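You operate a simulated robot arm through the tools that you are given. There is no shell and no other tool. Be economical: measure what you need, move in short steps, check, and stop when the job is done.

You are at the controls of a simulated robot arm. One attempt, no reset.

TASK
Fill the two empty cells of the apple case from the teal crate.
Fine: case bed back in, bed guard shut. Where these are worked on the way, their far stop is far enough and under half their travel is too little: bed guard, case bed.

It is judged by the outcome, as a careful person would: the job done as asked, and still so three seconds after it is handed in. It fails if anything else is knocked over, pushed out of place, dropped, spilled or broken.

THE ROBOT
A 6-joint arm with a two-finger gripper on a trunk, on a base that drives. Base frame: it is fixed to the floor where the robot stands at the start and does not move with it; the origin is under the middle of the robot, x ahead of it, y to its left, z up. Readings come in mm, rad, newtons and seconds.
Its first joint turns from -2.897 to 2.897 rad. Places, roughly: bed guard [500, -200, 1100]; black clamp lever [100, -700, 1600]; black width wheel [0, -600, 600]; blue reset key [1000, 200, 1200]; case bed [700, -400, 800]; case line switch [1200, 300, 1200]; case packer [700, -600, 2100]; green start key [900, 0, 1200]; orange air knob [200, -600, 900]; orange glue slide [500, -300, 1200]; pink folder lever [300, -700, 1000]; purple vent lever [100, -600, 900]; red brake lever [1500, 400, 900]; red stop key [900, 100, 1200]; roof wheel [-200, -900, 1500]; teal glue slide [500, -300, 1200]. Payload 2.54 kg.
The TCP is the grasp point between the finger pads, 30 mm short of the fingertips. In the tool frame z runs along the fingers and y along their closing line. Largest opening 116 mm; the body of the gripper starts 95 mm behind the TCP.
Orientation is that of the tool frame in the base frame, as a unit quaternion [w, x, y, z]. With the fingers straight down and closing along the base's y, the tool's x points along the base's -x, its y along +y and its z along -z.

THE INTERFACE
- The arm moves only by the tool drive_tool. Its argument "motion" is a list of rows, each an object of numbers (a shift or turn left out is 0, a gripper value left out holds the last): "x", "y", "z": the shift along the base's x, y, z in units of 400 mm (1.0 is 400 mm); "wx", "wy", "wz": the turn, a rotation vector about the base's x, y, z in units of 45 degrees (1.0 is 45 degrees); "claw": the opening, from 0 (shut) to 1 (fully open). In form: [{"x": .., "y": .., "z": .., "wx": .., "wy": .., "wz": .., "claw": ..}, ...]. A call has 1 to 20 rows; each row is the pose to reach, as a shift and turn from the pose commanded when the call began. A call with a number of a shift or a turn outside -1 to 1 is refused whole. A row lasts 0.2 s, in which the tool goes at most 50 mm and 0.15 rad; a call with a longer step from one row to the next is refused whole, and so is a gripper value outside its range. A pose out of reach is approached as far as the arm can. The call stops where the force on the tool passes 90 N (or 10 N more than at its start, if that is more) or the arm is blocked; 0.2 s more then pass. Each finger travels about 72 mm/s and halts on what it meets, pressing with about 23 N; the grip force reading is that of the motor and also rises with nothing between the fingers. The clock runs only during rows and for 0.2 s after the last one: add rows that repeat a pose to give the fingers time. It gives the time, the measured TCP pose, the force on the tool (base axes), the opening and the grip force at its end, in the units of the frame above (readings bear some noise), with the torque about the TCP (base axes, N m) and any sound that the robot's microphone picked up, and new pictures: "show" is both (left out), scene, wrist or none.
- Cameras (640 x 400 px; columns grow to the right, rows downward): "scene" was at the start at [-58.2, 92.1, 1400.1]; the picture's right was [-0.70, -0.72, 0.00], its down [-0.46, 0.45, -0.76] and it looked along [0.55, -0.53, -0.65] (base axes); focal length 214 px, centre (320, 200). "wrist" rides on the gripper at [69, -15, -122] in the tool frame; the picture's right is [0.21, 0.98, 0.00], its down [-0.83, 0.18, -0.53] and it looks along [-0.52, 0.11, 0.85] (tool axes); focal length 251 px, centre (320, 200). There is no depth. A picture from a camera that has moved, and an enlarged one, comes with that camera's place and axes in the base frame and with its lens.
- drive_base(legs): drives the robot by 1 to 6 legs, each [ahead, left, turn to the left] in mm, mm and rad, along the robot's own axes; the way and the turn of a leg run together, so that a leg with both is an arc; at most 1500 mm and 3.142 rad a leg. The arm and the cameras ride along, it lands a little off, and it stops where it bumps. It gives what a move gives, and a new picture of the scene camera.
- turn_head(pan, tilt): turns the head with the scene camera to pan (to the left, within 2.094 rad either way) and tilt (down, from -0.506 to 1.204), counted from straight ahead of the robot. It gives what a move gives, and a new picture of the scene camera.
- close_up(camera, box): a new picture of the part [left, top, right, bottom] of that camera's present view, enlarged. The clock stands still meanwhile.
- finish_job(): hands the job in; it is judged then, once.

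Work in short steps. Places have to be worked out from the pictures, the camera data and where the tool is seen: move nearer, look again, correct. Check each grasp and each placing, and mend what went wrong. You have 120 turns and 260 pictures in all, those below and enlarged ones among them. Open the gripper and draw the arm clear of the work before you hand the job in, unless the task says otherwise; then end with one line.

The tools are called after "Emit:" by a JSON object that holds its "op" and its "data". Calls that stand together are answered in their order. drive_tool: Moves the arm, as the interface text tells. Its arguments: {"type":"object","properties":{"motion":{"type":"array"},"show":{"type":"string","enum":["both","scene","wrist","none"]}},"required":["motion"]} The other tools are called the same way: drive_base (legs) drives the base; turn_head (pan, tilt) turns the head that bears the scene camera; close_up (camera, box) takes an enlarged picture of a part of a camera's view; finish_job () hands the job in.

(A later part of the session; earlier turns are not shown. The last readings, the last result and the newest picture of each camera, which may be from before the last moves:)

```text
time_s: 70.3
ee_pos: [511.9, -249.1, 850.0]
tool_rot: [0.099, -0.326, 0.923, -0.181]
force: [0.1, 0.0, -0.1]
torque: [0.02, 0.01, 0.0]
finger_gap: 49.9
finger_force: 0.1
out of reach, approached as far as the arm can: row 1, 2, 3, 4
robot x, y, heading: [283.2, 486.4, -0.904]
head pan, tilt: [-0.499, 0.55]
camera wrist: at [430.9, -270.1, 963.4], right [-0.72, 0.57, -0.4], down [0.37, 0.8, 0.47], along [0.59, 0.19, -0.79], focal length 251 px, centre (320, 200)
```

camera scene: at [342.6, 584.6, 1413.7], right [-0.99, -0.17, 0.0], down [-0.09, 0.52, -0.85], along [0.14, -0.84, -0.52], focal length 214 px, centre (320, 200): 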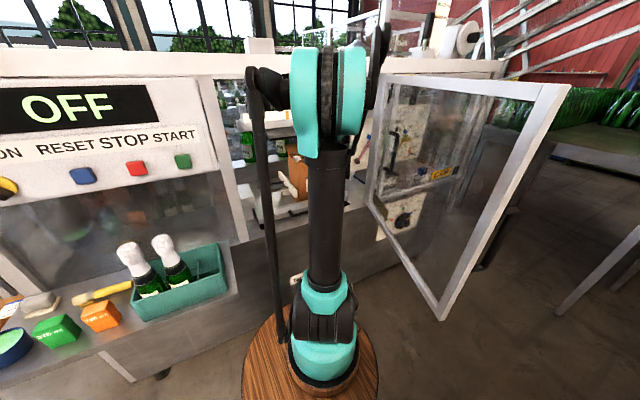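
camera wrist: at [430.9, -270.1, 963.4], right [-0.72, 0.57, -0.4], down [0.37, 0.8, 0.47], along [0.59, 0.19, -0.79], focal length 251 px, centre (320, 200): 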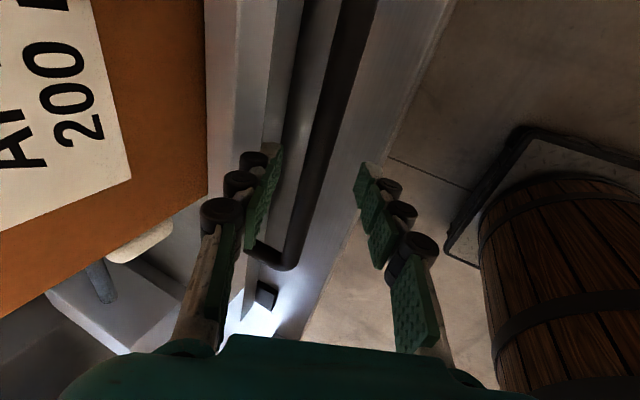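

The inner finger is above the gap between the bar and ledge. I descend 20 mm and close.

Emit:
{"op": "drive_tool", "data": {"motion": [{"x": 0.005, "y": -0.006, "z": -0.025}, {"x": 0.012, "y": -0.012, "z": -0.055}, {"x": 0.012, "y": -0.012, "z": -0.055, "claw": 0}, {"x": 0.012, "y": -0.012, "z": -0.055, "claw": 0}, {"x": 0.012, "y": -0.012, "z": -0.055, "claw": 0}, {"x": 0.012, "y": -0.012, "z": -0.055, "claw": 0}], "show": "wrist"}}

```text
time_s: 71.7
ee_pos: [506.9, -253.9, 828.4]
tool_rot: [0.096, -0.325, 0.923, -0.18]
force: [1.4, 4.3, 10.1]
torque: [0.21, -0.33, -0.92]
finger_gap: 14.8
finger_force: 40.5
out of reach, approached as far as the arm can: row 1, 2, 3, 4, 5, 6
robot x, y, heading: [283.6, 482.9, -0.899]
head pan, tilt: [-0.499, 0.55]
camera wrist: at [425.5, -274.4, 942.8], right [-0.72, 0.57, -0.4], down [0.38, 0.8, 0.47], along [0.59, 0.19, -0.79], focal length 251 px, centre (320, 200)
```

wrist: 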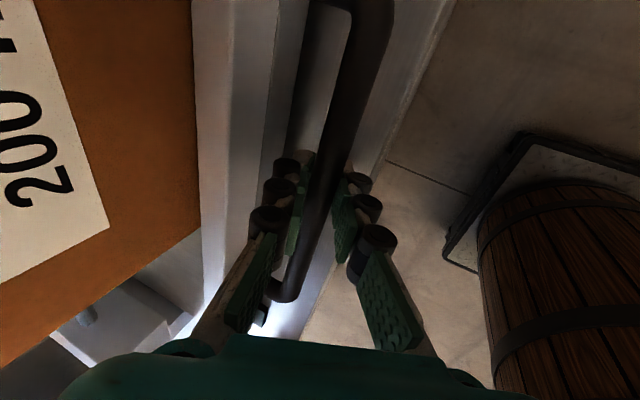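

The bar is gripped. I pull the bed out gently, straight toward me.

Emit:
{"op": "drive_tool", "data": {"motion": [{"x": -0.016, "y": 0.02}, {"x": -0.04, "y": 0.051}, {"x": -0.068, "y": 0.087}, {"x": -0.099, "y": 0.126}, {"x": -0.13, "y": 0.166}, {"x": -0.16, "y": 0.205}, {"x": -0.19, "y": 0.243}, {"x": -0.22, "y": 0.281}]}}

```text
time_s: 73.5
ee_pos: [419.2, -143.0, 828.3]
tool_rot: [0.076, -0.322, 0.927, -0.176]
force: [-28.9, -19.5, 17.3]
torque: [0.0, -0.02, -1.02]
finger_gap: 14.5
finger_force: 41.3
out of reach, approached as far as the arm can: row 1, 2, 3, 4, 5
robot x, y, heading: [279.6, 483.9, -0.903]
head pan, tilt: [-0.499, 0.55]
camera scene: at [341.3, 583.9, 1413.8], right [-0.99, -0.17, 0.0], down [-0.09, 0.52, -0.85], along [0.14, -0.84, -0.52], focal length 214 px, centre (320, 200)
camera wrist: at [341.8, -163.3, 945.8], right [-0.72, 0.58, -0.37], down [0.41, 0.8, 0.45], along [0.56, 0.17, -0.81], focal length 251 px, centre (320, 200)
```

scene: 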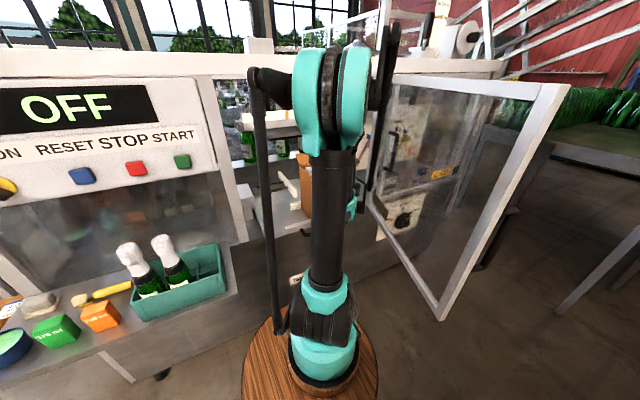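
wrist: 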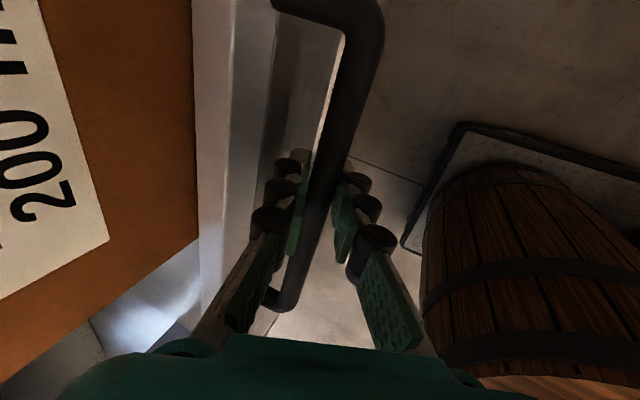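

The bed comes out cleanly (~140 mm). I continue pulling toward its stop.

Emit:
{"op": "drive_tool", "data": {"motion": [{"x": -0.03, "y": 0.029}, {"x": -0.06, "y": 0.068}, {"x": -0.09, "y": 0.106}, {"x": -0.12, "y": 0.144}, {"x": -0.15, "y": 0.182}, {"x": -0.18, "y": 0.221}, {"x": -0.21, "y": 0.259}, {"x": -0.24, "y": 0.298}]}}

```text
time_s: 75.3
ee_pos: [323.6, -22.1, 828.1]
tool_rot: [0.077, -0.324, 0.927, -0.174]
force: [24.4, 20.2, -26.8]
torque: [0.23, -0.2, -0.82]
finger_gap: 14.7
finger_force: 40.7
robot x, y, heading: [284.7, 486.2, -0.903]
head pan, tilt: [-0.499, 0.55]
camera scene: at [343.7, 584.5, 1413.7], right [-0.99, -0.17, 0.0], down [-0.09, 0.52, -0.85], along [0.14, -0.84, -0.52], focal length 214 px, centre (320, 200)
camera wrist: at [246.8, -41.7, 945.8], right [-0.73, 0.58, -0.37], down [0.4, 0.8, 0.45], along [0.56, 0.18, -0.81], focal length 251 px, centre (320, 200)
```

scene: 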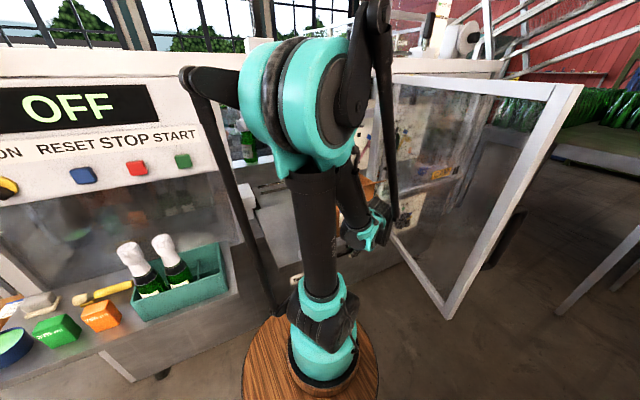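
wrist: 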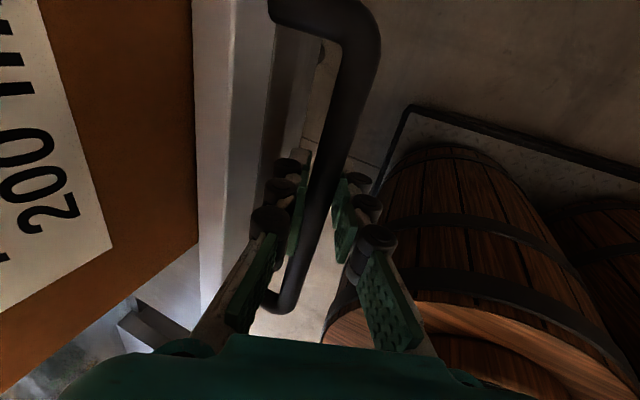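

Pulled out about 295 mm, so the case should now stand mostly clear of the frame. I release the handle, lift out, and look.

Emit:
{"op": "drive_tool", "data": {"motion": [{"claw": 0.3}, {"claw": 0.45}, {"claw": 0.45}, {"x": -0.012, "y": 0.016, "z": 0.06}, {"x": -0.03, "y": 0.04, "z": 0.16}, {"x": -0.04, "y": 0.06, "z": 0.26}, {"x": -0.04, "y": 0.06, "z": 0.38}, {"x": -0.04, "y": 0.06, "z": 0.5}, {"x": -0.04, "y": 0.06, "z": 0.62}, {"x": -0.04, "y": 0.06, "z": 0.74}, {"x": -0.04, "y": 0.06, "z": 0.86}]}}

```text
time_s: 77.7
ee_pos: [308.5, 0.6, 1176.3]
tool_rot: [0.079, -0.324, 0.926, -0.176]
force: [-0.7, 0.6, -0.2]
torque: [-0.03, -0.01, 0.01]
finger_gap: 52.2
finger_force: 0.1
robot x, y, heading: [283.7, 484.0, -0.904]
head pan, tilt: [-0.499, 0.55]
camera scene: at [342.7, 584.4, 1413.7], right [-0.99, -0.17, 0.0], down [-0.09, 0.52, -0.85], along [0.14, -0.84, -0.52], focal length 214 px, centre (320, 200)
camera wrist: at [230.5, -19.2, 1293.8], right [-0.73, 0.58, -0.37], down [0.4, 0.8, 0.45], along [0.56, 0.18, -0.81], focal length 251 px, centre (320, 200)
```

scene: 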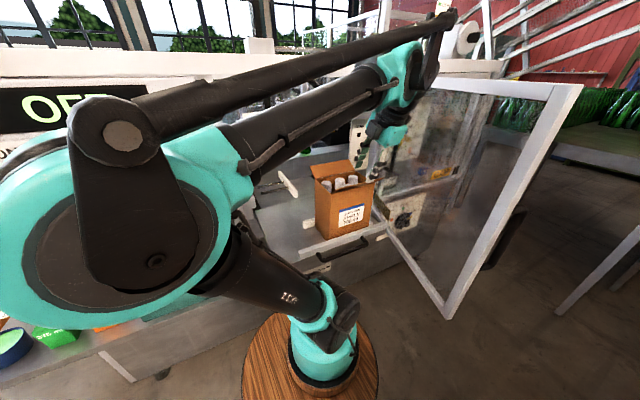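
wrist: 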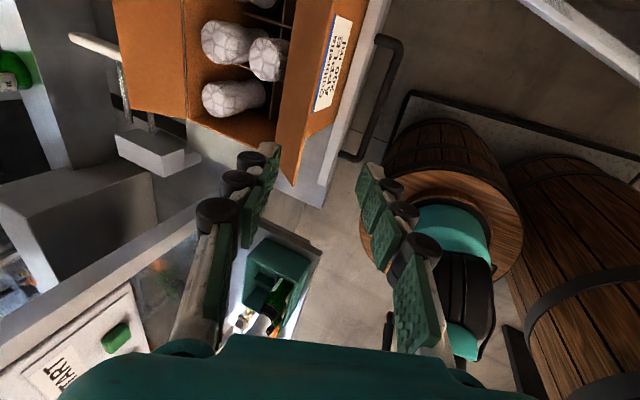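

The case stands on the pulled-out bed. I'll zoom in to find the empty cells.

Emit:
{"op": "close_up", "data": {"camera": "scene", "box": [290, 140, 400, 260]}}

Emit:
{"op": "close_up", "data": {"camera": "wrist", "box": [100, 0, 360, 180]}}

```text
3.33 times, centred on (345, 200) of scene
camera zoom: at [342.7, 584.4, 1413.7], right [-0.99, -0.17, 0.0], down [-0.09, 0.52, -0.85], along [0.14, -0.84, -0.52], focal length 715 px, centre (237, 200)
```

zoom: 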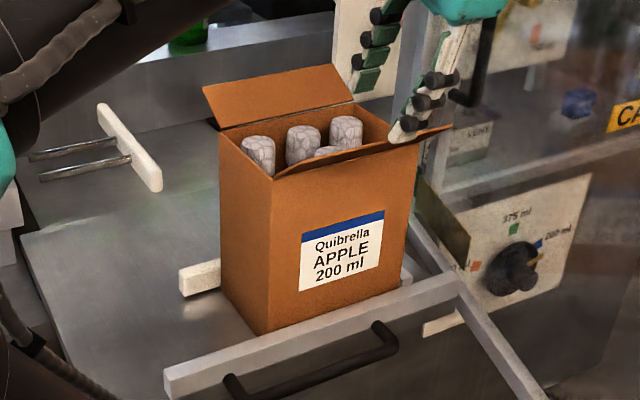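

```text
2.22 times, centred on (230, 90) of wrist
camera zoom: at [230.5, -19.2, 1293.8], right [-0.73, 0.58, -0.37], down [0.4, 0.8, 0.45], along [0.56, 0.18, -0.81], focal length 559 px, centre (520, 444)
```

zoom: 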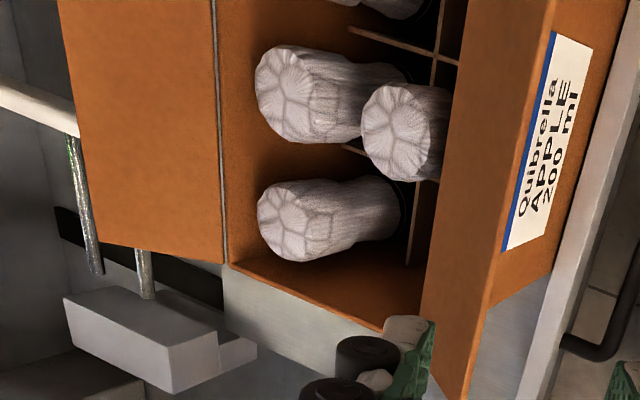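

The case has 3×2 cells: back row full, front-middle full; the empty ones are the two front corners. I now head toward the crate, testing whether the tool can straighten to vertical in this configuration.

Emit:
{"op": "drive_tool", "data": {"motion": [{"x": 0.08, "y": 0.037, "z": 0.03, "wx": 0.05, "wy": 0.04}, {"x": 0.16, "y": 0.075, "z": 0.06, "wx": 0.1, "wy": 0.08}, {"x": 0.25, "y": 0.115, "z": 0.09, "wx": 0.15, "wy": 0.12}, {"x": 0.34, "y": 0.155, "z": 0.12, "wx": 0.2, "wy": 0.16}, {"x": 0.43, "y": 0.197, "z": 0.15, "wx": 0.26, "wy": 0.2}, {"x": 0.52, "y": 0.24, "z": 0.17, "wx": 0.32, "wy": 0.25}, {"x": 0.6, "y": 0.275, "z": 0.185, "wx": 0.37, "wy": 0.29}]}}

```text
time_s: 79.3
ee_pos: [548.5, 110.7, 1242.7]
tool_rot: [0.14, -0.323, 0.936, 0.013]
force: [-0.6, 1.3, 0.8]
torque: [-0.07, -0.03, -0.01]
finger_gap: 52.2
finger_force: 0.1
out of reach, approached as far as the arm can: row 2, 3, 4, 5, 6, 7
robot x, y, heading: [280.1, 481.7, -0.903]
head pan, tilt: [-0.499, 0.55]
camera scene: at [342.5, 584.8, 1413.7], right [-0.99, -0.17, 0.0], down [-0.09, 0.51, -0.85], along [0.14, -0.84, -0.52], focal length 214 px, centre (320, 200)
camera wrist: at [474.0, 44.1, 1344.5], right [-0.76, 0.64, -0.12], down [0.38, 0.58, 0.72], along [0.54, 0.5, -0.68], focal length 251 px, centre (320, 200)
```

scene: 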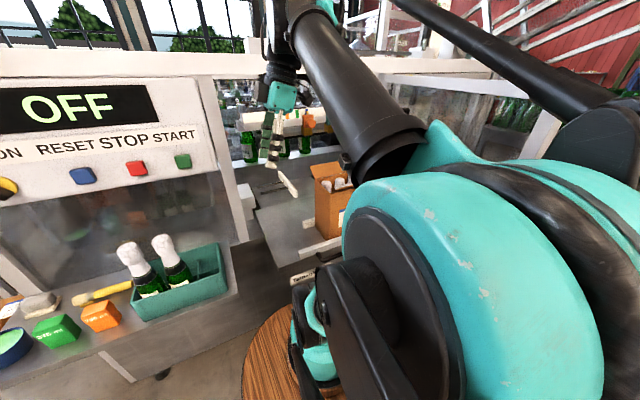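
wrist: 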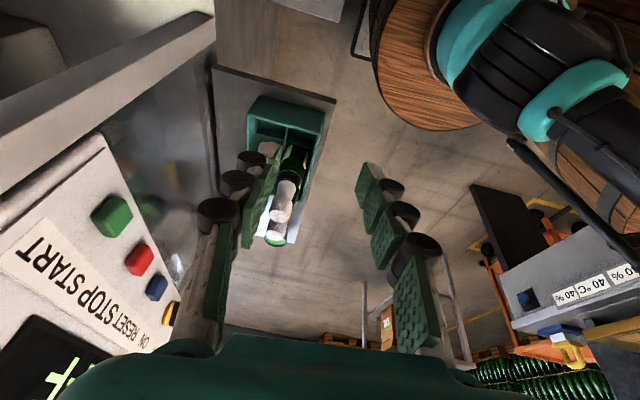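

The wrist leans ~16–20° sideways whatever I command, but that is fine if I keep exactly the same orientation for picking and placing. I choose one leaned orientation (lean toward +x, fingers closing roughly along y) and move nearer the crate.

Emit:
{"op": "drive_tool", "data": {"motion": [{"x": 0.08, "y": 0.045, "z": -0.02, "wx": 0.024, "wy": -0.01, "wz": -0.1, "claw": 0.6}, {"x": 0.16, "y": 0.09, "z": -0.04, "wx": 0.048, "wy": -0.02, "wz": -0.2}, {"x": 0.24, "y": 0.135, "z": -0.06, "wx": 0.071, "wy": -0.03, "wz": -0.3}, {"x": 0.32, "y": 0.18, "z": -0.08, "wx": 0.095, "wy": -0.04, "wz": -0.4}, {"x": 0.38, "y": 0.22, "z": -0.1, "wx": 0.118, "wy": -0.048, "wz": -0.496}]}}

```text
time_s: 80.5
ee_pos: [691.1, 189.1, 1208.7]
tool_rot: [0.18, -0.13, 0.974, 0.032]
force: [0.6, -0.1, -0.3]
torque: [0.04, 0.0, 0.0]
finger_gap: 69.6
finger_force: 0.2
out of reach, approached as far as the arm can: row 4, 5
robot x, y, heading: [284.1, 484.0, -0.902]
head pan, tilt: [-0.499, 0.55]
camera scene: at [342.6, 584.3, 1413.7], right [-0.99, -0.17, 0.0], down [-0.09, 0.52, -0.85], along [0.14, -0.84, -0.52], focal length 214 px, centre (320, 200)
camera wrist: at [590.9, 145.1, 1298.4], right [-0.45, 0.89, -0.06], down [0.51, 0.32, 0.8], along [0.73, 0.33, -0.6], focal length 251 px, centre (320, 200)
```

scene: 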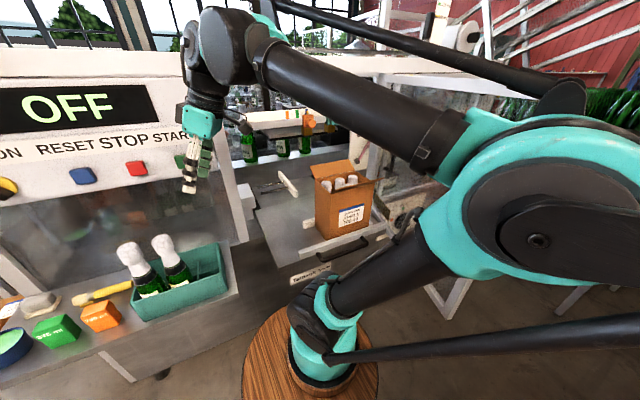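
wrist: 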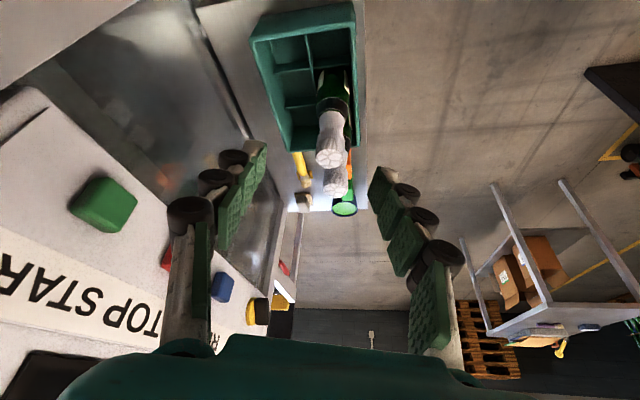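

The lean orientation is reached. Matching both cameras, cap tops are at z≈1047: A ≈ (803, 252), B ≈ (844, 290). I move to a pre-grasp 120 mm back along the tool axis from A.

Emit:
{"op": "drive_tool", "data": {"motion": [{"x": 0.06, "y": 0.042, "z": -0.043}, {"x": 0.12, "y": 0.084, "z": -0.087}, {"x": 0.1775, "y": 0.125, "z": -0.13}]}}

Emit:
{"op": "close_up", "data": {"camera": "scene", "box": [90, 100, 260, 330]}}

```text
time_s: 81.3
ee_pos: [754.4, 218.9, 1153.4]
tool_rot: [0.189, -0.134, 0.971, 0.051]
force: [0.5, 0.1, 0.4]
torque: [0.0, 0.01, -0.02]
finger_gap: 69.6
finger_force: 0.1
out of reach, approached as far as the arm can: row 1, 2, 3
robot x, y, heading: [287.2, 481.8, -0.902]
head pan, tilt: [-0.499, 0.55]
camera scene: at [342.6, 584.4, 1413.7], right [-0.99, -0.17, 0.0], down [-0.09, 0.52, -0.85], along [0.14, -0.84, -0.52], focal length 214 px, centre (320, 200)
camera wrist: at [654.0, 170.7, 1241.0], right [-0.46, 0.89, -0.03], down [0.5, 0.29, 0.82], along [0.73, 0.36, -0.58], focal length 251 px, centre (320, 200)
```

scene: 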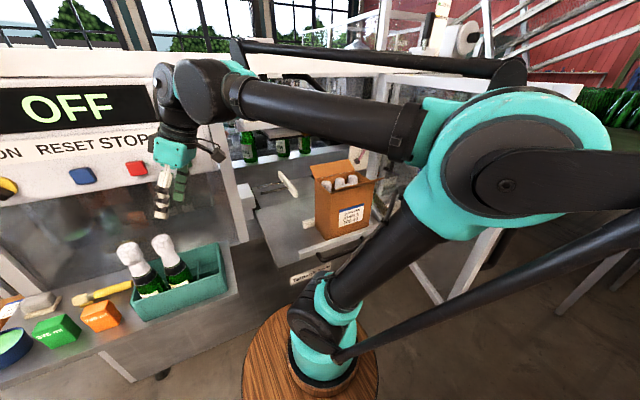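
wrist: 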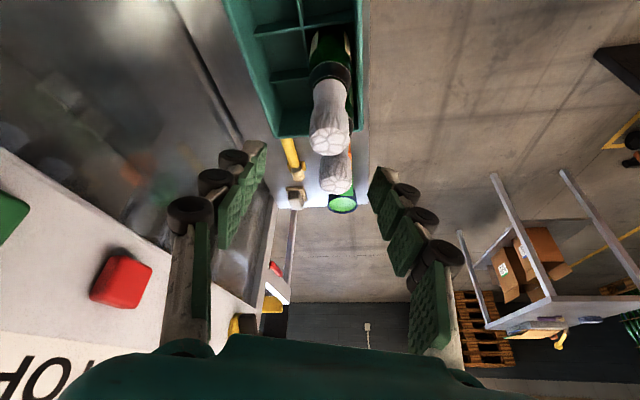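

```text
1.74 times, centred on (175, 215) of scene
camera zoom: at [342.6, 584.4, 1413.7], right [-0.99, -0.17, 0.0], down [-0.09, 0.52, -0.85], along [0.14, -0.84, -0.52], focal length 373 px, centre (572, 174)
```

zoom: 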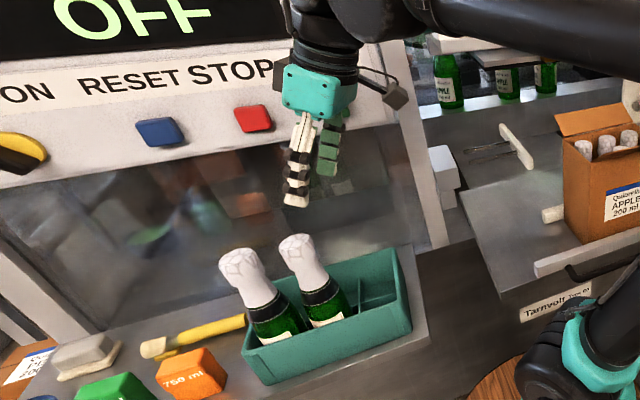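

The measurement of cap A repeats: (802, 252), top z≈1047. I descend partway, allowing slightly more lean to stay within reach.

Emit:
{"op": "drive_tool", "data": {"motion": [{"x": 0.025, "y": 0.03, "z": -0.04, "wx": 0.03, "wy": -0.012, "wz": 0.01}, {"x": 0.05, "y": 0.055, "z": -0.085, "wx": 0.06, "wy": -0.025, "wz": 0.02}, {"x": 0.07, "y": 0.07, "z": -0.13, "wx": 0.09, "wy": -0.036, "wz": 0.03}], "show": "wrist"}}

```text
time_s: 82.1
ee_pos: [782.2, 243.4, 1100.7]
tool_rot: [0.207, -0.139, 0.965, 0.085]
force: [-0.2, 0.5, 0.4]
torque: [-0.01, -0.01, -0.01]
finger_gap: 69.8
finger_force: 0.1
robot x, y, heading: [278.6, 483.3, -0.896]
head pan, tilt: [-0.499, 0.55]
camera wrist: at [680.3, 186.4, 1180.8], right [-0.48, 0.87, 0.01], down [0.47, 0.25, 0.85], along [0.74, 0.42, -0.53], focal length 251 px, centre (320, 200)
```

wrist: 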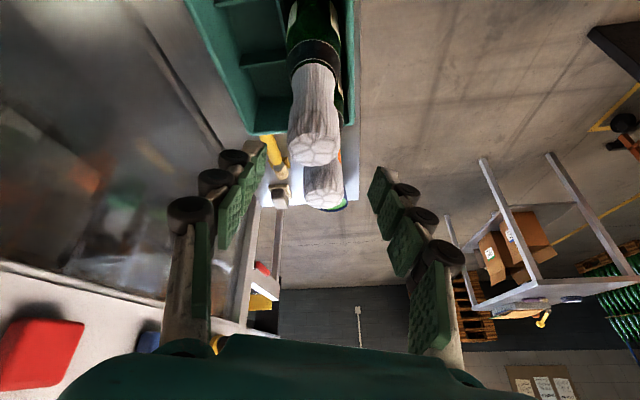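

Cap A now at (805, 254). I go the remaining 59 mm down and forward, then close.

Emit:
{"op": "drive_tool", "data": {"motion": [{"x": 0.02, "y": 0.01, "z": -0.05, "wx": 0.03, "wy": -0.01, "wz": 0.01}, {"x": 0.04, "y": 0.02, "z": -0.1, "wx": 0.06, "wy": -0.02, "wz": 0.02}, {"x": 0.058, "y": 0.028, "z": -0.147, "wx": 0.08, "wy": -0.03, "wz": 0.03}, {"x": 0.058, "y": 0.028, "z": -0.147, "wx": 0.08, "wy": -0.03, "wz": 0.03}]}}

```text
time_s: 83.1
ee_pos: [805.9, 255.9, 1043.3]
tool_rot: [0.221, -0.144, 0.958, 0.116]
force: [0.0, 0.0, 0.0]
torque: [0.02, -0.04, 0.0]
finger_gap: 69.6
finger_force: 0.0
robot x, y, heading: [280.8, 483.3, -0.901]
head pan, tilt: [-0.499, 0.55]
camera scene: at [342.7, 584.3, 1413.7], right [-0.99, -0.17, 0.0], down [-0.09, 0.52, -0.85], along [0.14, -0.84, -0.52], focal length 214 px, centre (320, 200)
camera wrist: at [703.3, 192.2, 1117.4], right [-0.51, 0.86, 0.06], down [0.44, 0.2, 0.87], along [0.74, 0.47, -0.48], focal length 251 px, centre (320, 200)
```

scene: 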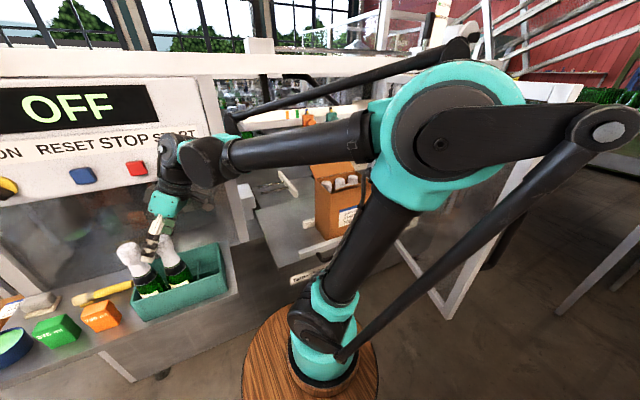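
wrist: 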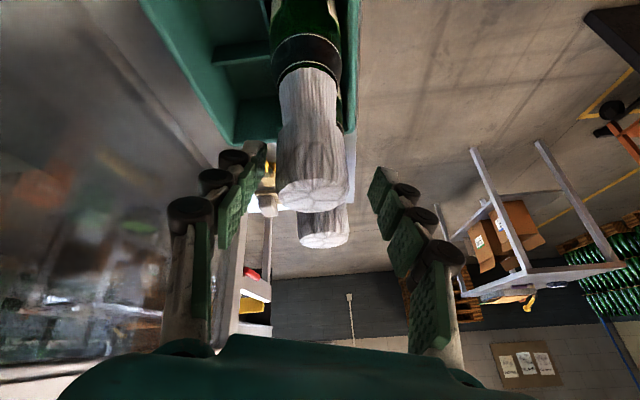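

The cap top sits right at the TCP. I go 12 mm deeper for a secure hold, then close.

Emit:
{"op": "drive_tool", "data": {"motion": [{"x": -0.005, "y": -0.005, "z": -0.03}, {"x": -0.005, "y": -0.005, "z": -0.03, "claw": 0}, {"x": -0.005, "y": -0.005, "z": -0.03, "claw": 0}, {"x": -0.005, "y": -0.005, "z": -0.03, "claw": 0}, {"x": -0.005, "y": -0.005, "z": -0.03, "claw": 0}], "show": "wrist"}}

```text
time_s: 84.3
ee_pos: [804.3, 253.6, 1032.8]
tool_rot: [0.221, -0.144, 0.958, 0.115]
force: [2.0, -3.0, 0.2]
torque: [-0.52, -0.24, 0.0]
finger_gap: 41.3
finger_force: 22.7
robot x, y, heading: [282.3, 481.5, -0.902]
head pan, tilt: [-0.499, 0.55]
camera wrist: at [701.8, 190.3, 1105.5], right [-0.51, 0.86, 0.06], down [0.44, 0.2, 0.87], along [0.74, 0.47, -0.48], focal length 251 px, centre (320, 200)
```

wrist: 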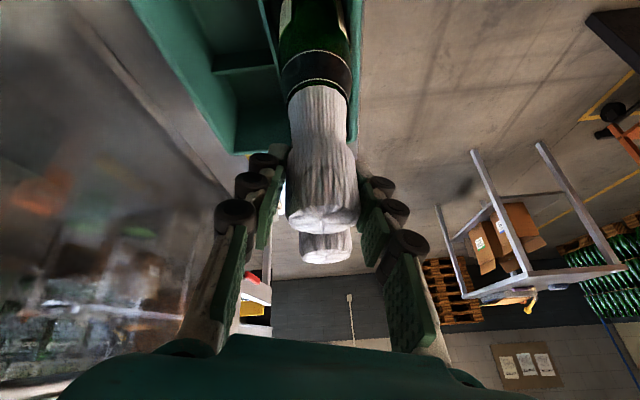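

Gripped at 41 mm. I lift 50 mm to test the hold.

Emit:
{"op": "drive_tool", "data": {"motion": [{"z": 0.0}, {"z": 0.03}, {"z": 0.08}, {"z": 0.125}]}}

```text
time_s: 85.3
ee_pos: [803.0, 253.3, 1080.1]
tool_rot: [0.221, -0.145, 0.957, 0.116]
force: [1.5, -2.4, -5.4]
torque: [-0.41, -0.33, -0.01]
finger_gap: 41.3
finger_force: 22.9
robot x, y, heading: [282.2, 485.6, -0.903]
head pan, tilt: [-0.499, 0.55]
camera scene: at [342.9, 584.2, 1413.7], right [-0.99, -0.17, 0.0], down [-0.09, 0.52, -0.85], along [0.14, -0.84, -0.52], focal length 214 px, centre (320, 200)
camera wrist: at [701.2, 189.6, 1155.0], right [-0.51, 0.86, 0.06], down [0.44, 0.2, 0.87], along [0.74, 0.47, -0.48], focal length 251 px, centre (320, 200)
```

scene: 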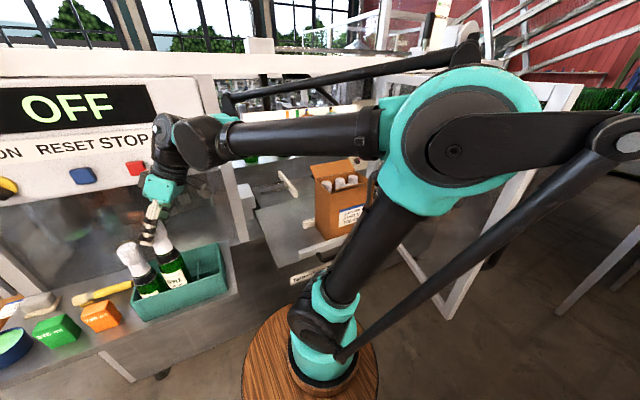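
wrist: 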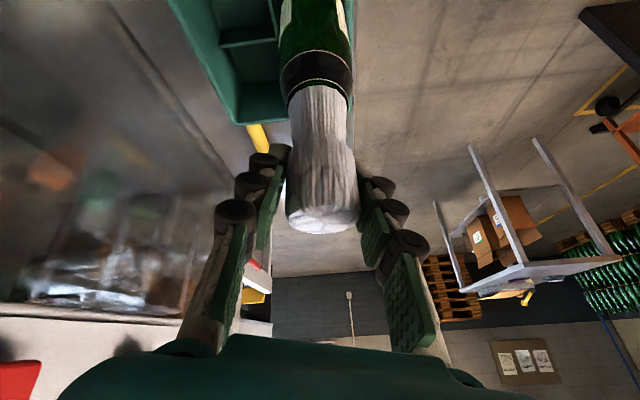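

The bottle hangs securely (≈0.55 kg). I lift it to z≈1280 before crossing.

Emit:
{"op": "drive_tool", "data": {"motion": [{"z": 0.09}, {"z": 0.18}, {"z": 0.27, "x": -0.03, "y": 0.0}, {"z": 0.36, "x": -0.08}, {"z": 0.44, "x": -0.14, "y": -0.03}, {"z": 0.5, "x": -0.2, "y": -0.06}]}}

```text
time_s: 86.7
ee_pos: [723.5, 230.8, 1281.0]
tool_rot: [0.221, -0.144, 0.958, 0.115]
force: [0.3, 0.3, -4.2]
torque: [-0.06, -0.04, -0.03]
finger_gap: 37.0
finger_force: 23.0
robot x, y, heading: [283.9, 485.5, -0.9]
head pan, tilt: [-0.499, 0.55]
camera scene: at [342.9, 584.3, 1413.7], right [-0.99, -0.17, 0.0], down [-0.09, 0.52, -0.85], along [0.14, -0.84, -0.52], focal length 214 px, centre (320, 200)
camera wrist: at [621.1, 167.7, 1354.2], right [-0.51, 0.86, 0.06], down [0.44, 0.2, 0.87], along [0.74, 0.47, -0.48], focal length 251 px, centre (320, 200)
```

scene: 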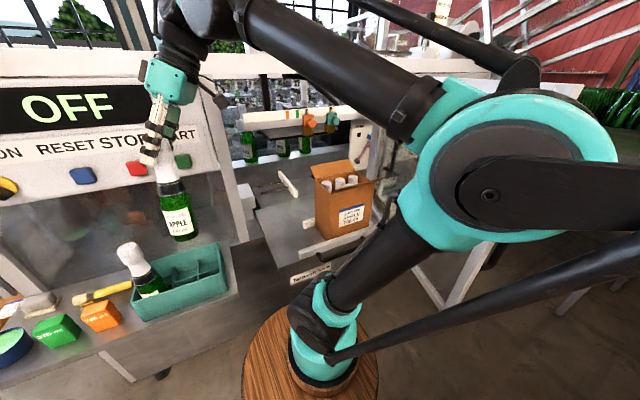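
wrist: 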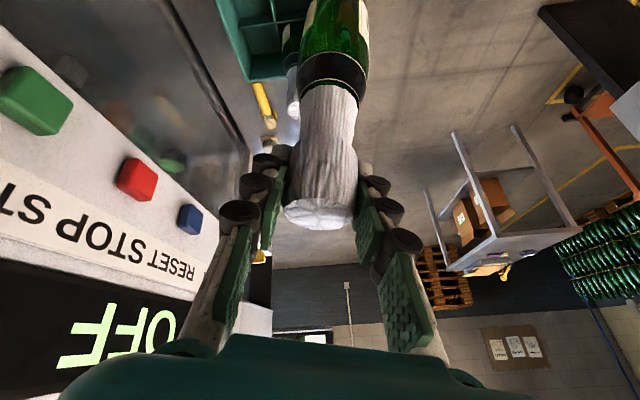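

The bottle settled flush to the pads, which were rolled ~9°, so it tilts slightly. I rotate to an orientation with a level closing axis (Y=base y, lean 27.5° about it) while moving to a staging spot left of the case.

Emit:
{"op": "drive_tool", "data": {"motion": [{"x": -0.075, "y": -0.08, "z": 0.01, "wx": -0.025, "wy": -0.004, "wz": -0.053}, {"x": -0.15, "y": -0.16, "z": 0.02, "wx": -0.05, "wy": -0.008, "wz": -0.107}, {"x": -0.225, "y": -0.245, "z": 0.03, "wx": -0.075, "wy": -0.012, "wz": -0.16}, {"x": -0.3, "y": -0.33, "z": 0.04, "wx": -0.1, "wy": -0.016, "wz": -0.214}, {"x": -0.375, "y": -0.415, "z": 0.05, "wx": -0.125, "wy": -0.02, "wz": -0.268}, {"x": -0.45, "y": -0.5, "z": 0.05, "wx": -0.15, "wy": -0.025, "wz": -0.32}, {"x": -0.525, "y": -0.585, "z": 0.05, "wx": -0.175, "wy": -0.029, "wz": -0.375}, {"x": -0.6, "y": -0.67, "z": 0.05, "wx": -0.198, "wy": -0.033, "wz": -0.428}]}}

```text
time_s: 88.5
ee_pos: [482.2, -36.5, 1298.7]
tool_rot: [0.238, -0.002, 0.971, 0.002]
force: [0.1, 0.0, -4.2]
torque: [-0.06, 0.0, -0.02]
finger_gap: 36.8
finger_force: 23.0
robot x, y, heading: [286.3, 483.6, -0.906]
head pan, tilt: [-0.499, 0.55]
camera scene: at [342.8, 584.6, 1413.7], right [-0.99, -0.17, 0.0], down [-0.09, 0.51, -0.85], along [0.14, -0.84, -0.52], focal length 214 px, centre (320, 200)
camera wrist: at [363.4, -51.9, 1376.7], right [-0.19, 0.98, -0.1], down [0.48, 0.18, 0.86], along [0.85, 0.12, -0.51], focal length 251 px, centre (320, 200)
```

scene: 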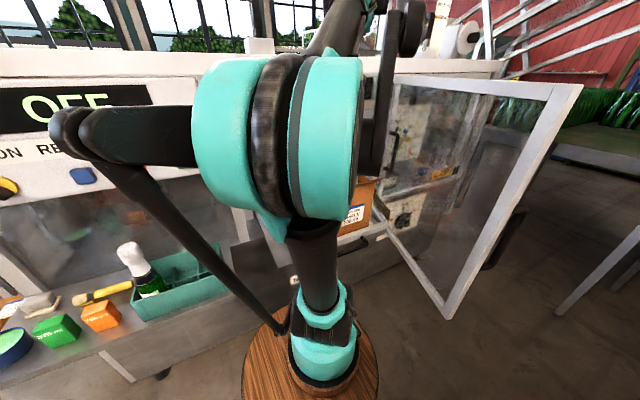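
wrist: 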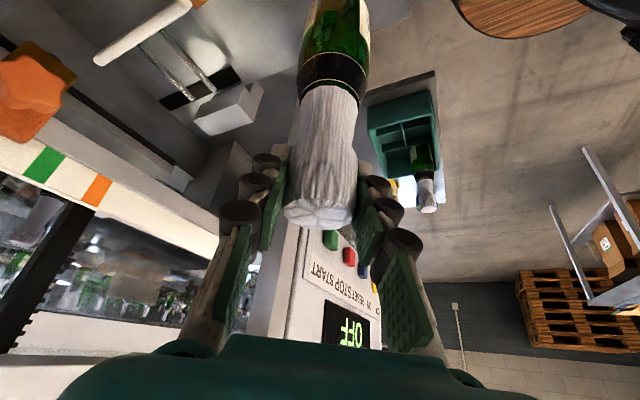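

Orientation is exact and the bottle hangs upright with no reach warnings. To locate the empty cells precisely I move in front of the case so the wrist camera sees it beside the bottle.

Emit:
{"op": "drive_tool", "data": {"motion": [{"x": -0.07, "y": 0.05}, {"x": -0.15, "y": 0.09}, {"x": -0.23, "y": 0.13}, {"x": -0.3, "y": 0.17}, {"x": -0.355, "y": 0.19}]}}

```text
time_s: 89.7
ee_pos: [340.4, 39.2, 1304.2]
tool_rot: [0.238, 0.0, 0.971, 0.001]
force: [0.3, 0.4, -4.4]
torque: [0.01, 0.03, 0.02]
finger_gap: 36.8
finger_force: 23.2
robot x, y, heading: [285.2, 486.4, -0.904]
head pan, tilt: [-0.499, 0.55]
camera scene: at [342.8, 584.2, 1413.7], right [-0.99, -0.17, 0.0], down [-0.09, 0.52, -0.85], along [0.14, -0.84, -0.52], focal length 214 px, centre (320, 200)
camera wrist: at [222.5, 24.4, 1381.0], right [-0.19, 0.98, -0.1], down [0.49, 0.18, 0.86], along [0.85, 0.12, -0.51], focal length 251 px, centre (320, 200)
```

scene: 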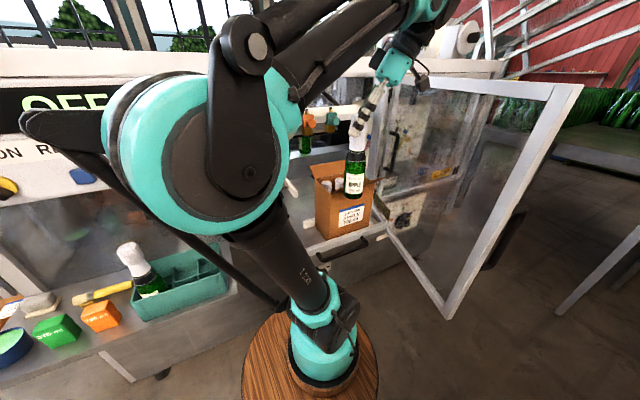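
wrist: 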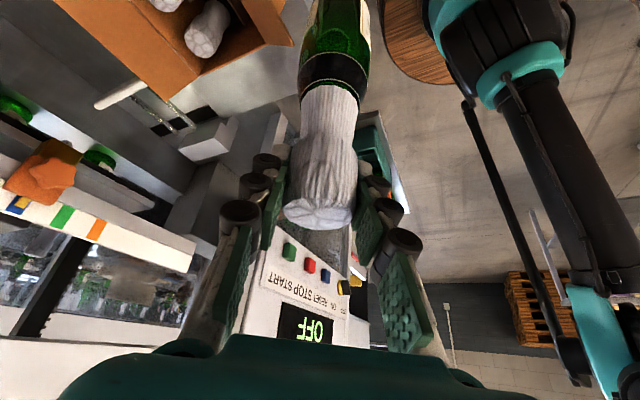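

Bottle and case are both visible now. I zoom both views to locate the cells.

Emit:
{"op": "close_up", "data": {"camera": "wrist", "box": [40, 0, 320, 175]}}

Emit:
{"op": "close_up", "data": {"camera": "scene", "box": [290, 120, 410, 250]}}

```text
2.29 times, centred on (180, 88) of wrist
camera zoom: at [222.5, 24.4, 1381.0], right [-0.19, 0.98, -0.1], down [0.49, 0.18, 0.86], along [0.85, 0.12, -0.51], focal length 575 px, centre (640, 457)
```

zoom: 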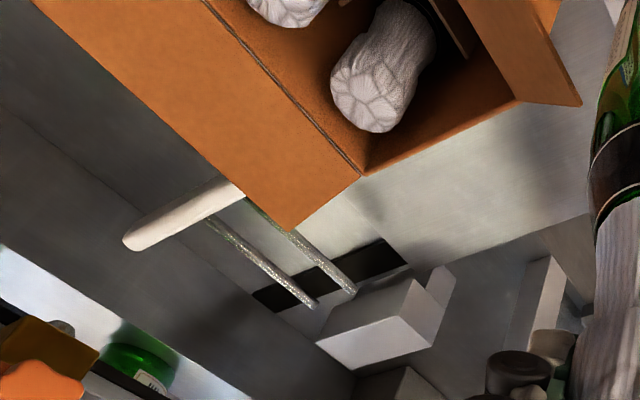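

```text
3.08 times, centred on (350, 185) of scene
camera zoom: at [342.8, 584.2, 1413.7], right [-0.99, -0.17, 0.0], down [-0.09, 0.52, -0.85], along [0.14, -0.84, -0.52], focal length 660 px, centre (228, 246)
```

zoom: 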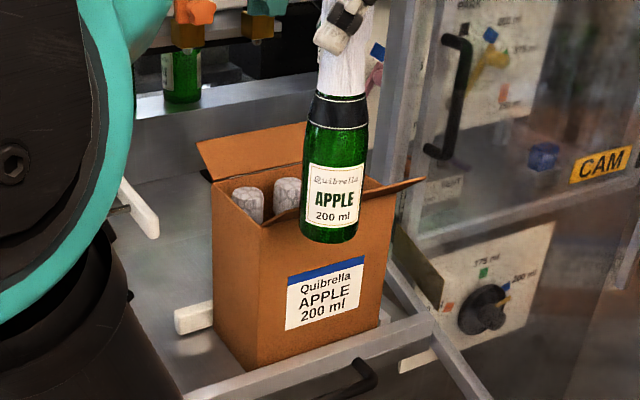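

Triangulated: case rim z≈1062, +s wall s≈293, front wall q≈-279, pitch ≈60; caps top out at z≈1045. The empty cells are at about (s 262, q -311) and (s 145, q -311). I yaw the tool +38° so the closing line runs front-to-back and move above the first empty cell.

Emit:
{"op": "drive_tool", "data": {"motion": [{"z": 0.03, "wz": 0.1}, {"x": 0.02, "y": -0.05, "z": 0.06, "wz": 0.27}, {"x": 0.06, "y": -0.13, "z": 0.06, "wz": 0.44}, {"x": 0.1, "y": -0.21, "z": 0.06, "wz": 0.61}, {"x": 0.125, "y": -0.27, "z": 0.06, "wz": 0.76}, {"x": 0.139, "y": -0.32, "z": 0.06, "wz": 0.844}]}}

```text
time_s: 91.1
ee_pos: [398.6, -91.5, 1326.1]
tool_rot: [0.224, -0.318, 0.918, 0.079]
force: [0.3, 0.9, -4.2]
torque: [-0.02, 0.02, 0.0]
finger_gap: 36.4
finger_force: 22.9
robot x, y, heading: [282.0, 482.6, -0.901]
head pan, tilt: [-0.499, 0.55]
camera scene: at [342.6, 584.6, 1413.7], right [-0.99, -0.17, 0.0], down [-0.09, 0.51, -0.85], along [0.14, -0.84, -0.52], focal length 214 px, centre (320, 200)
camera wrist: at [314.9, -174.9, 1402.7], right [-0.75, 0.65, -0.1], down [0.27, 0.44, 0.86], along [0.6, 0.62, -0.51], focal length 251 px, centre (320, 200)
```

scene: 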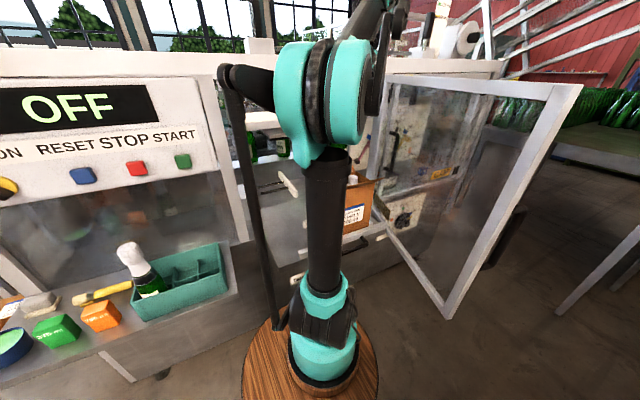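
wrist: 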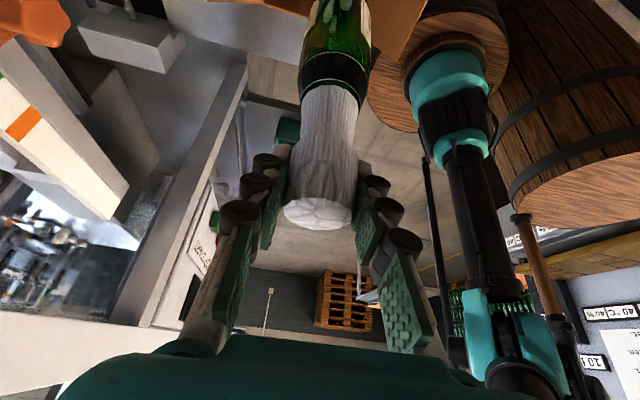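

The arm's upright hides the case from the head. Panning further right shifts the head camera; I try that.

Emit:
{"op": "turn_head", "data": {"pan": -1.2, "tilt": 0.6}}

```text
time_s: 92.2
ee_pos: [397.5, -90.8, 1325.7]
tool_rot: [0.224, -0.318, 0.918, 0.078]
force: [0.7, -0.3, -4.7]
torque: [-0.02, 0.01, -0.01]
finger_gap: 36.2
finger_force: 22.8
robot x, y, heading: [282.3, 486.7, -0.902]
head pan, tilt: [-1.201, 0.6]
camera scene: at [282.8, 596.5, 1409.2], right [-0.86, 0.51, 0.0], down [0.29, 0.49, -0.83], along [-0.42, -0.71, -0.56], focal length 214 px, centre (320, 200)
```

scene: 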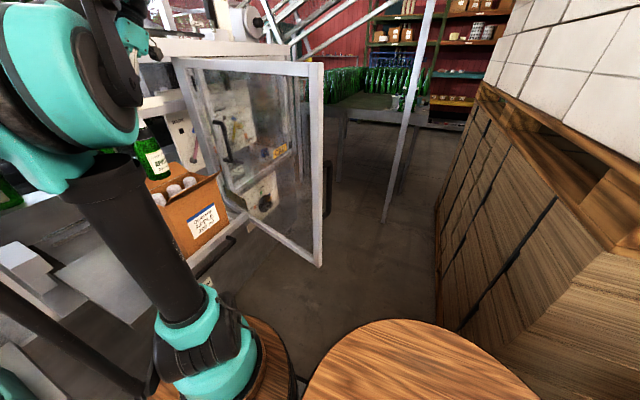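

Now the bottle and case are visible together. I zoom in.

Emit:
{"op": "close_up", "data": {"camera": "scene", "box": [120, 110, 250, 250]}}

```text
2.86 times, centred on (185, 180) of scene
camera zoom: at [282.8, 596.5, 1409.2], right [-0.86, 0.51, 0.0], down [0.29, 0.49, -0.83], along [-0.42, -0.71, -0.56], focal length 613 px, centre (706, 257)
```

zoom: 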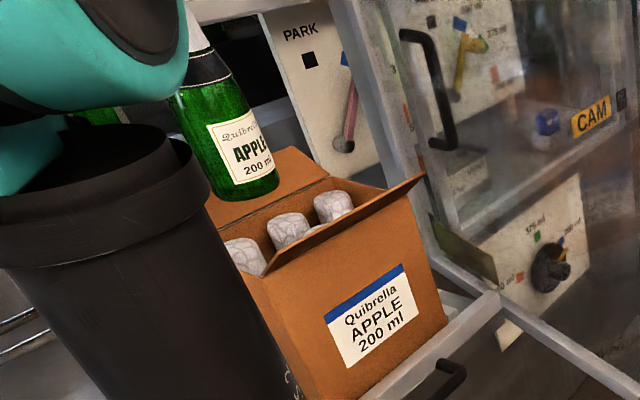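

Measurements agree to a few mm; the bottle is upright. I apply a small correction (+3 mm s, +6 mm q) and lower to just above the rim, then check again.

Emit:
{"op": "drive_tool", "data": {"motion": [{"x": -0.003, "y": 0.0165, "z": -0.04}, {"x": -0.003, "y": 0.0165, "z": -0.1}, {"x": -0.003, "y": 0.0165, "z": -0.16}], "show": "wrist"}}

Emit:
{"op": "close_up", "data": {"camera": "scene", "box": [130, 120, 230, 230]}}

```text
time_s: 93.0
ee_pos: [395.4, -82.8, 1262.3]
tool_rot: [0.225, -0.318, 0.918, 0.08]
force: [0.3, -0.1, -5.0]
torque: [0.01, -0.02, -0.02]
finger_gap: 36.6
finger_force: 23.2
robot x, y, heading: [282.2, 484.9, -0.904]
head pan, tilt: [-1.201, 0.6]
camera wrist: at [311.6, -167.3, 1338.9], right [-0.75, 0.65, -0.1], down [0.27, 0.44, 0.86], along [0.6, 0.62, -0.51], focal length 251 px, centre (320, 200)
```

wrist: 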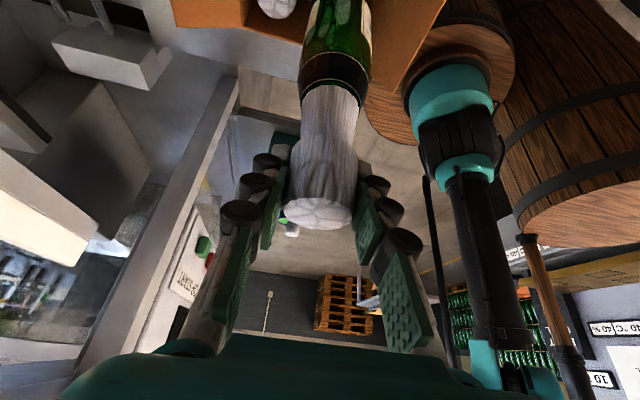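

```text
3.64 times, centred on (180, 175) of scene
camera zoom: at [282.7, 596.6, 1409.2], right [-0.86, 0.51, 0.0], down [0.29, 0.49, -0.82], along [-0.42, -0.71, -0.57], focal length 780 px, centre (829, 291)
```

zoom: 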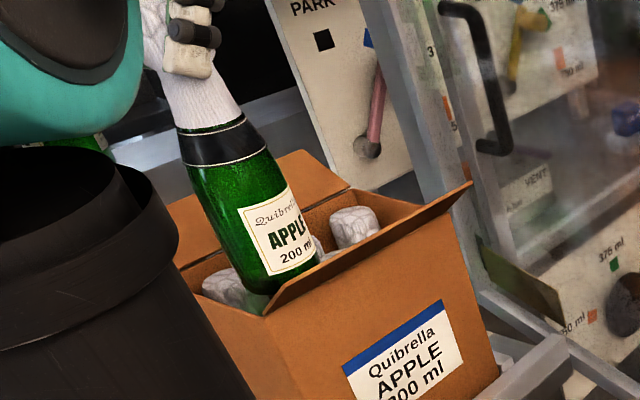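

Bottle axis and cell centre agree within a few mm. I lower slowly into the cell, watching the force.

Emit:
{"op": "drive_tool", "data": {"motion": [{"z": -0.02}, {"z": -0.04}, {"z": -0.06}, {"z": -0.08}, {"z": -0.1}, {"z": -0.12}, {"z": -0.14}], "show": "wrist"}}

Emit:
{"op": "close_up", "data": {"camera": "scene", "box": [130, 120, 230, 230]}}

```text
time_s: 94.5
ee_pos: [395.7, -83.0, 1205.9]
tool_rot: [0.225, -0.317, 0.918, 0.078]
force: [0.2, 0.7, -4.6]
torque: [0.02, 0.01, -0.01]
finger_gap: 36.5
finger_force: 23.2
robot x, y, heading: [283.3, 483.4, -0.899]
head pan, tilt: [-1.201, 0.6]
camera wrist: at [312.4, -166.7, 1282.6], right [-0.75, 0.65, -0.1], down [0.27, 0.44, 0.86], along [0.6, 0.62, -0.51], focal length 251 px, centre (320, 200)
```

wrist: 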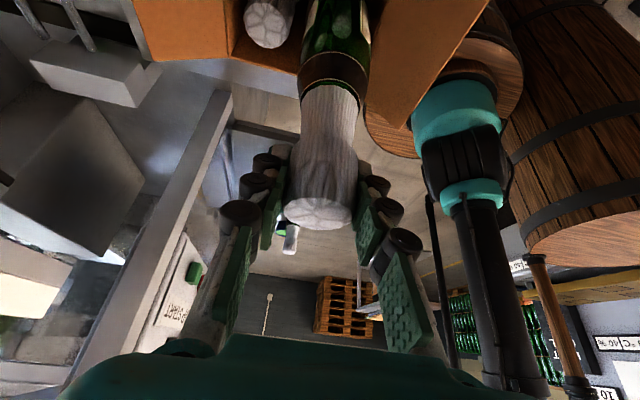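

```text
3.64 times, centred on (180, 175) of scene
camera zoom: at [282.7, 596.6, 1409.2], right [-0.86, 0.51, 0.0], down [0.29, 0.49, -0.82], along [-0.42, -0.71, -0.57], focal length 780 px, centre (829, 291)
```

zoom: 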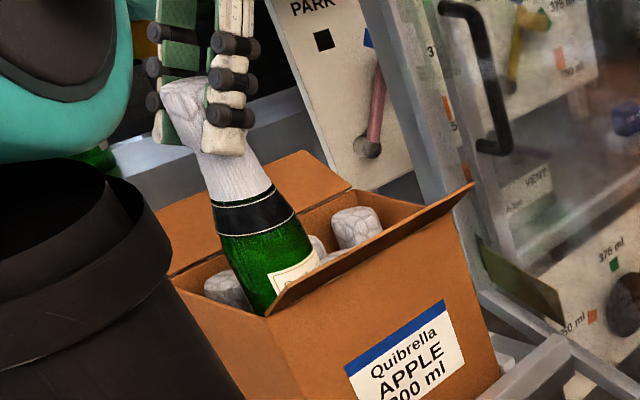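

Going in freely. I continue lowering in small steps.

Emit:
{"op": "drive_tool", "data": {"motion": [{"z": -0.018}, {"z": -0.036}, {"z": -0.054}, {"z": -0.072}, {"z": -0.09}, {"z": -0.108}, {"z": -0.126}, {"z": -0.144}, {"z": -0.162}], "show": "none"}}

Emit:
{"op": "drive_tool", "data": {"motion": [{"z": -0.015}, {"z": -0.03}, {"z": -0.045}, {"z": -0.06}, {"z": -0.075}], "show": "wrist"}}

Emit:
{"op": "close_up", "data": {"camera": "scene", "box": [130, 120, 230, 230]}}

```text
time_s: 96.5
ee_pos: [395.0, -83.4, 1140.9]
tool_rot: [0.224, -0.317, 0.918, 0.078]
force: [2.7, 0.1, -1.5]
torque: [0.03, -0.44, -0.03]
finger_gap: 36.4
finger_force: 23.1
robot x, y, heading: [280.6, 482.6, -0.904]
head pan, tilt: [-1.201, 0.6]
```

```text
time_s: 97.8
ee_pos: [395.4, -83.6, 1109.9]
tool_rot: [0.225, -0.317, 0.918, 0.078]
force: [1.0, 1.7, -3.3]
torque: [0.17, -0.1, -0.03]
finger_gap: 36.2
finger_force: 23.8
robot x, y, heading: [285.9, 484.5, -0.902]
head pan, tilt: [-1.201, 0.6]
camera wrist: at [312.0, -166.7, 1186.7], right [-0.75, 0.65, -0.1], down [0.27, 0.44, 0.86], along [0.6, 0.62, -0.51], focal length 251 px, centre (320, 200)
```

wrist: 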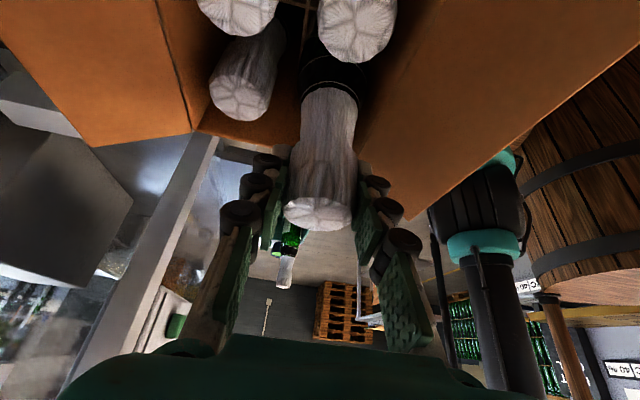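

```text
3.64 times, centred on (180, 175) of scene
camera zoom: at [282.7, 596.6, 1409.2], right [-0.86, 0.51, 0.0], down [0.29, 0.49, -0.83], along [-0.42, -0.71, -0.56], focal length 780 px, centre (829, 291)
```

zoom: 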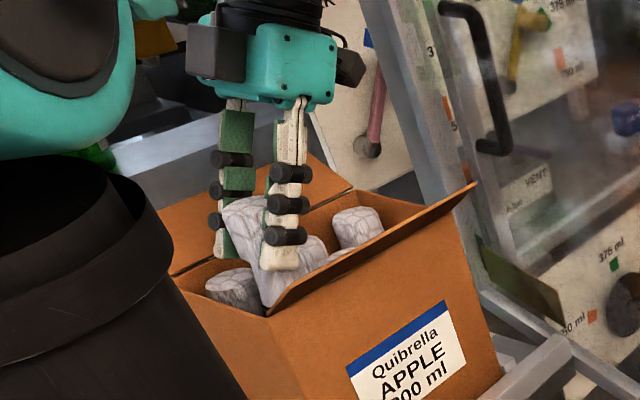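

Bottle is guided by the cell, forces small. I continue down another 44 mm and check finger clearance at the front flap.

Emit:
{"op": "drive_tool", "data": {"motion": [{"z": -0.016}, {"z": -0.032}, {"z": -0.048}, {"z": -0.064}, {"z": -0.08}, {"z": -0.096}, {"z": -0.11}], "show": "wrist"}}

Emit:
{"op": "close_up", "data": {"camera": "scene", "box": [130, 120, 230, 230]}}

```text
time_s: 99.3
ee_pos: [396.1, -83.8, 1065.1]
tool_rot: [0.224, -0.318, 0.918, 0.078]
force: [2.7, 3.9, 1.7]
torque: [0.67, -0.16, -0.04]
finger_gap: 36.4
finger_force: 22.8
robot x, y, heading: [283.4, 485.7, -0.902]
head pan, tilt: [-1.201, 0.6]
camera wrist: at [312.6, -167.3, 1143.3], right [-0.75, 0.65, -0.1], down [0.27, 0.44, 0.86], along [0.6, 0.62, -0.51], focal length 251 px, centre (320, 200)
```

wrist: 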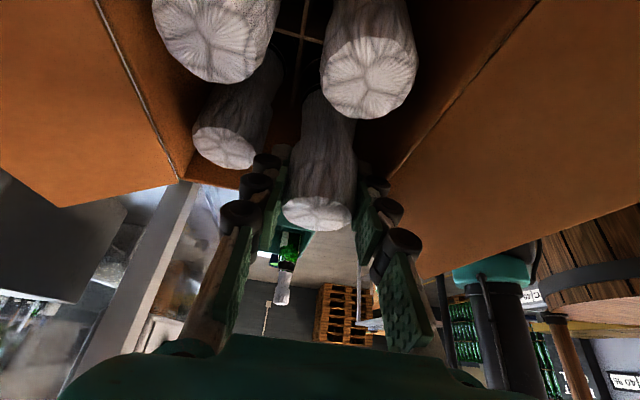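

```text
3.64 times, centred on (180, 175) of scene
camera zoom: at [282.9, 596.9, 1409.2], right [-0.86, 0.51, 0.0], down [0.29, 0.49, -0.83], along [-0.42, -0.71, -0.56], focal length 780 px, centre (829, 291)
```

zoom: 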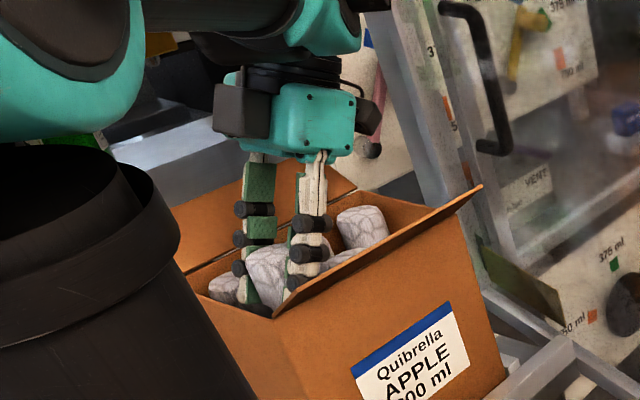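

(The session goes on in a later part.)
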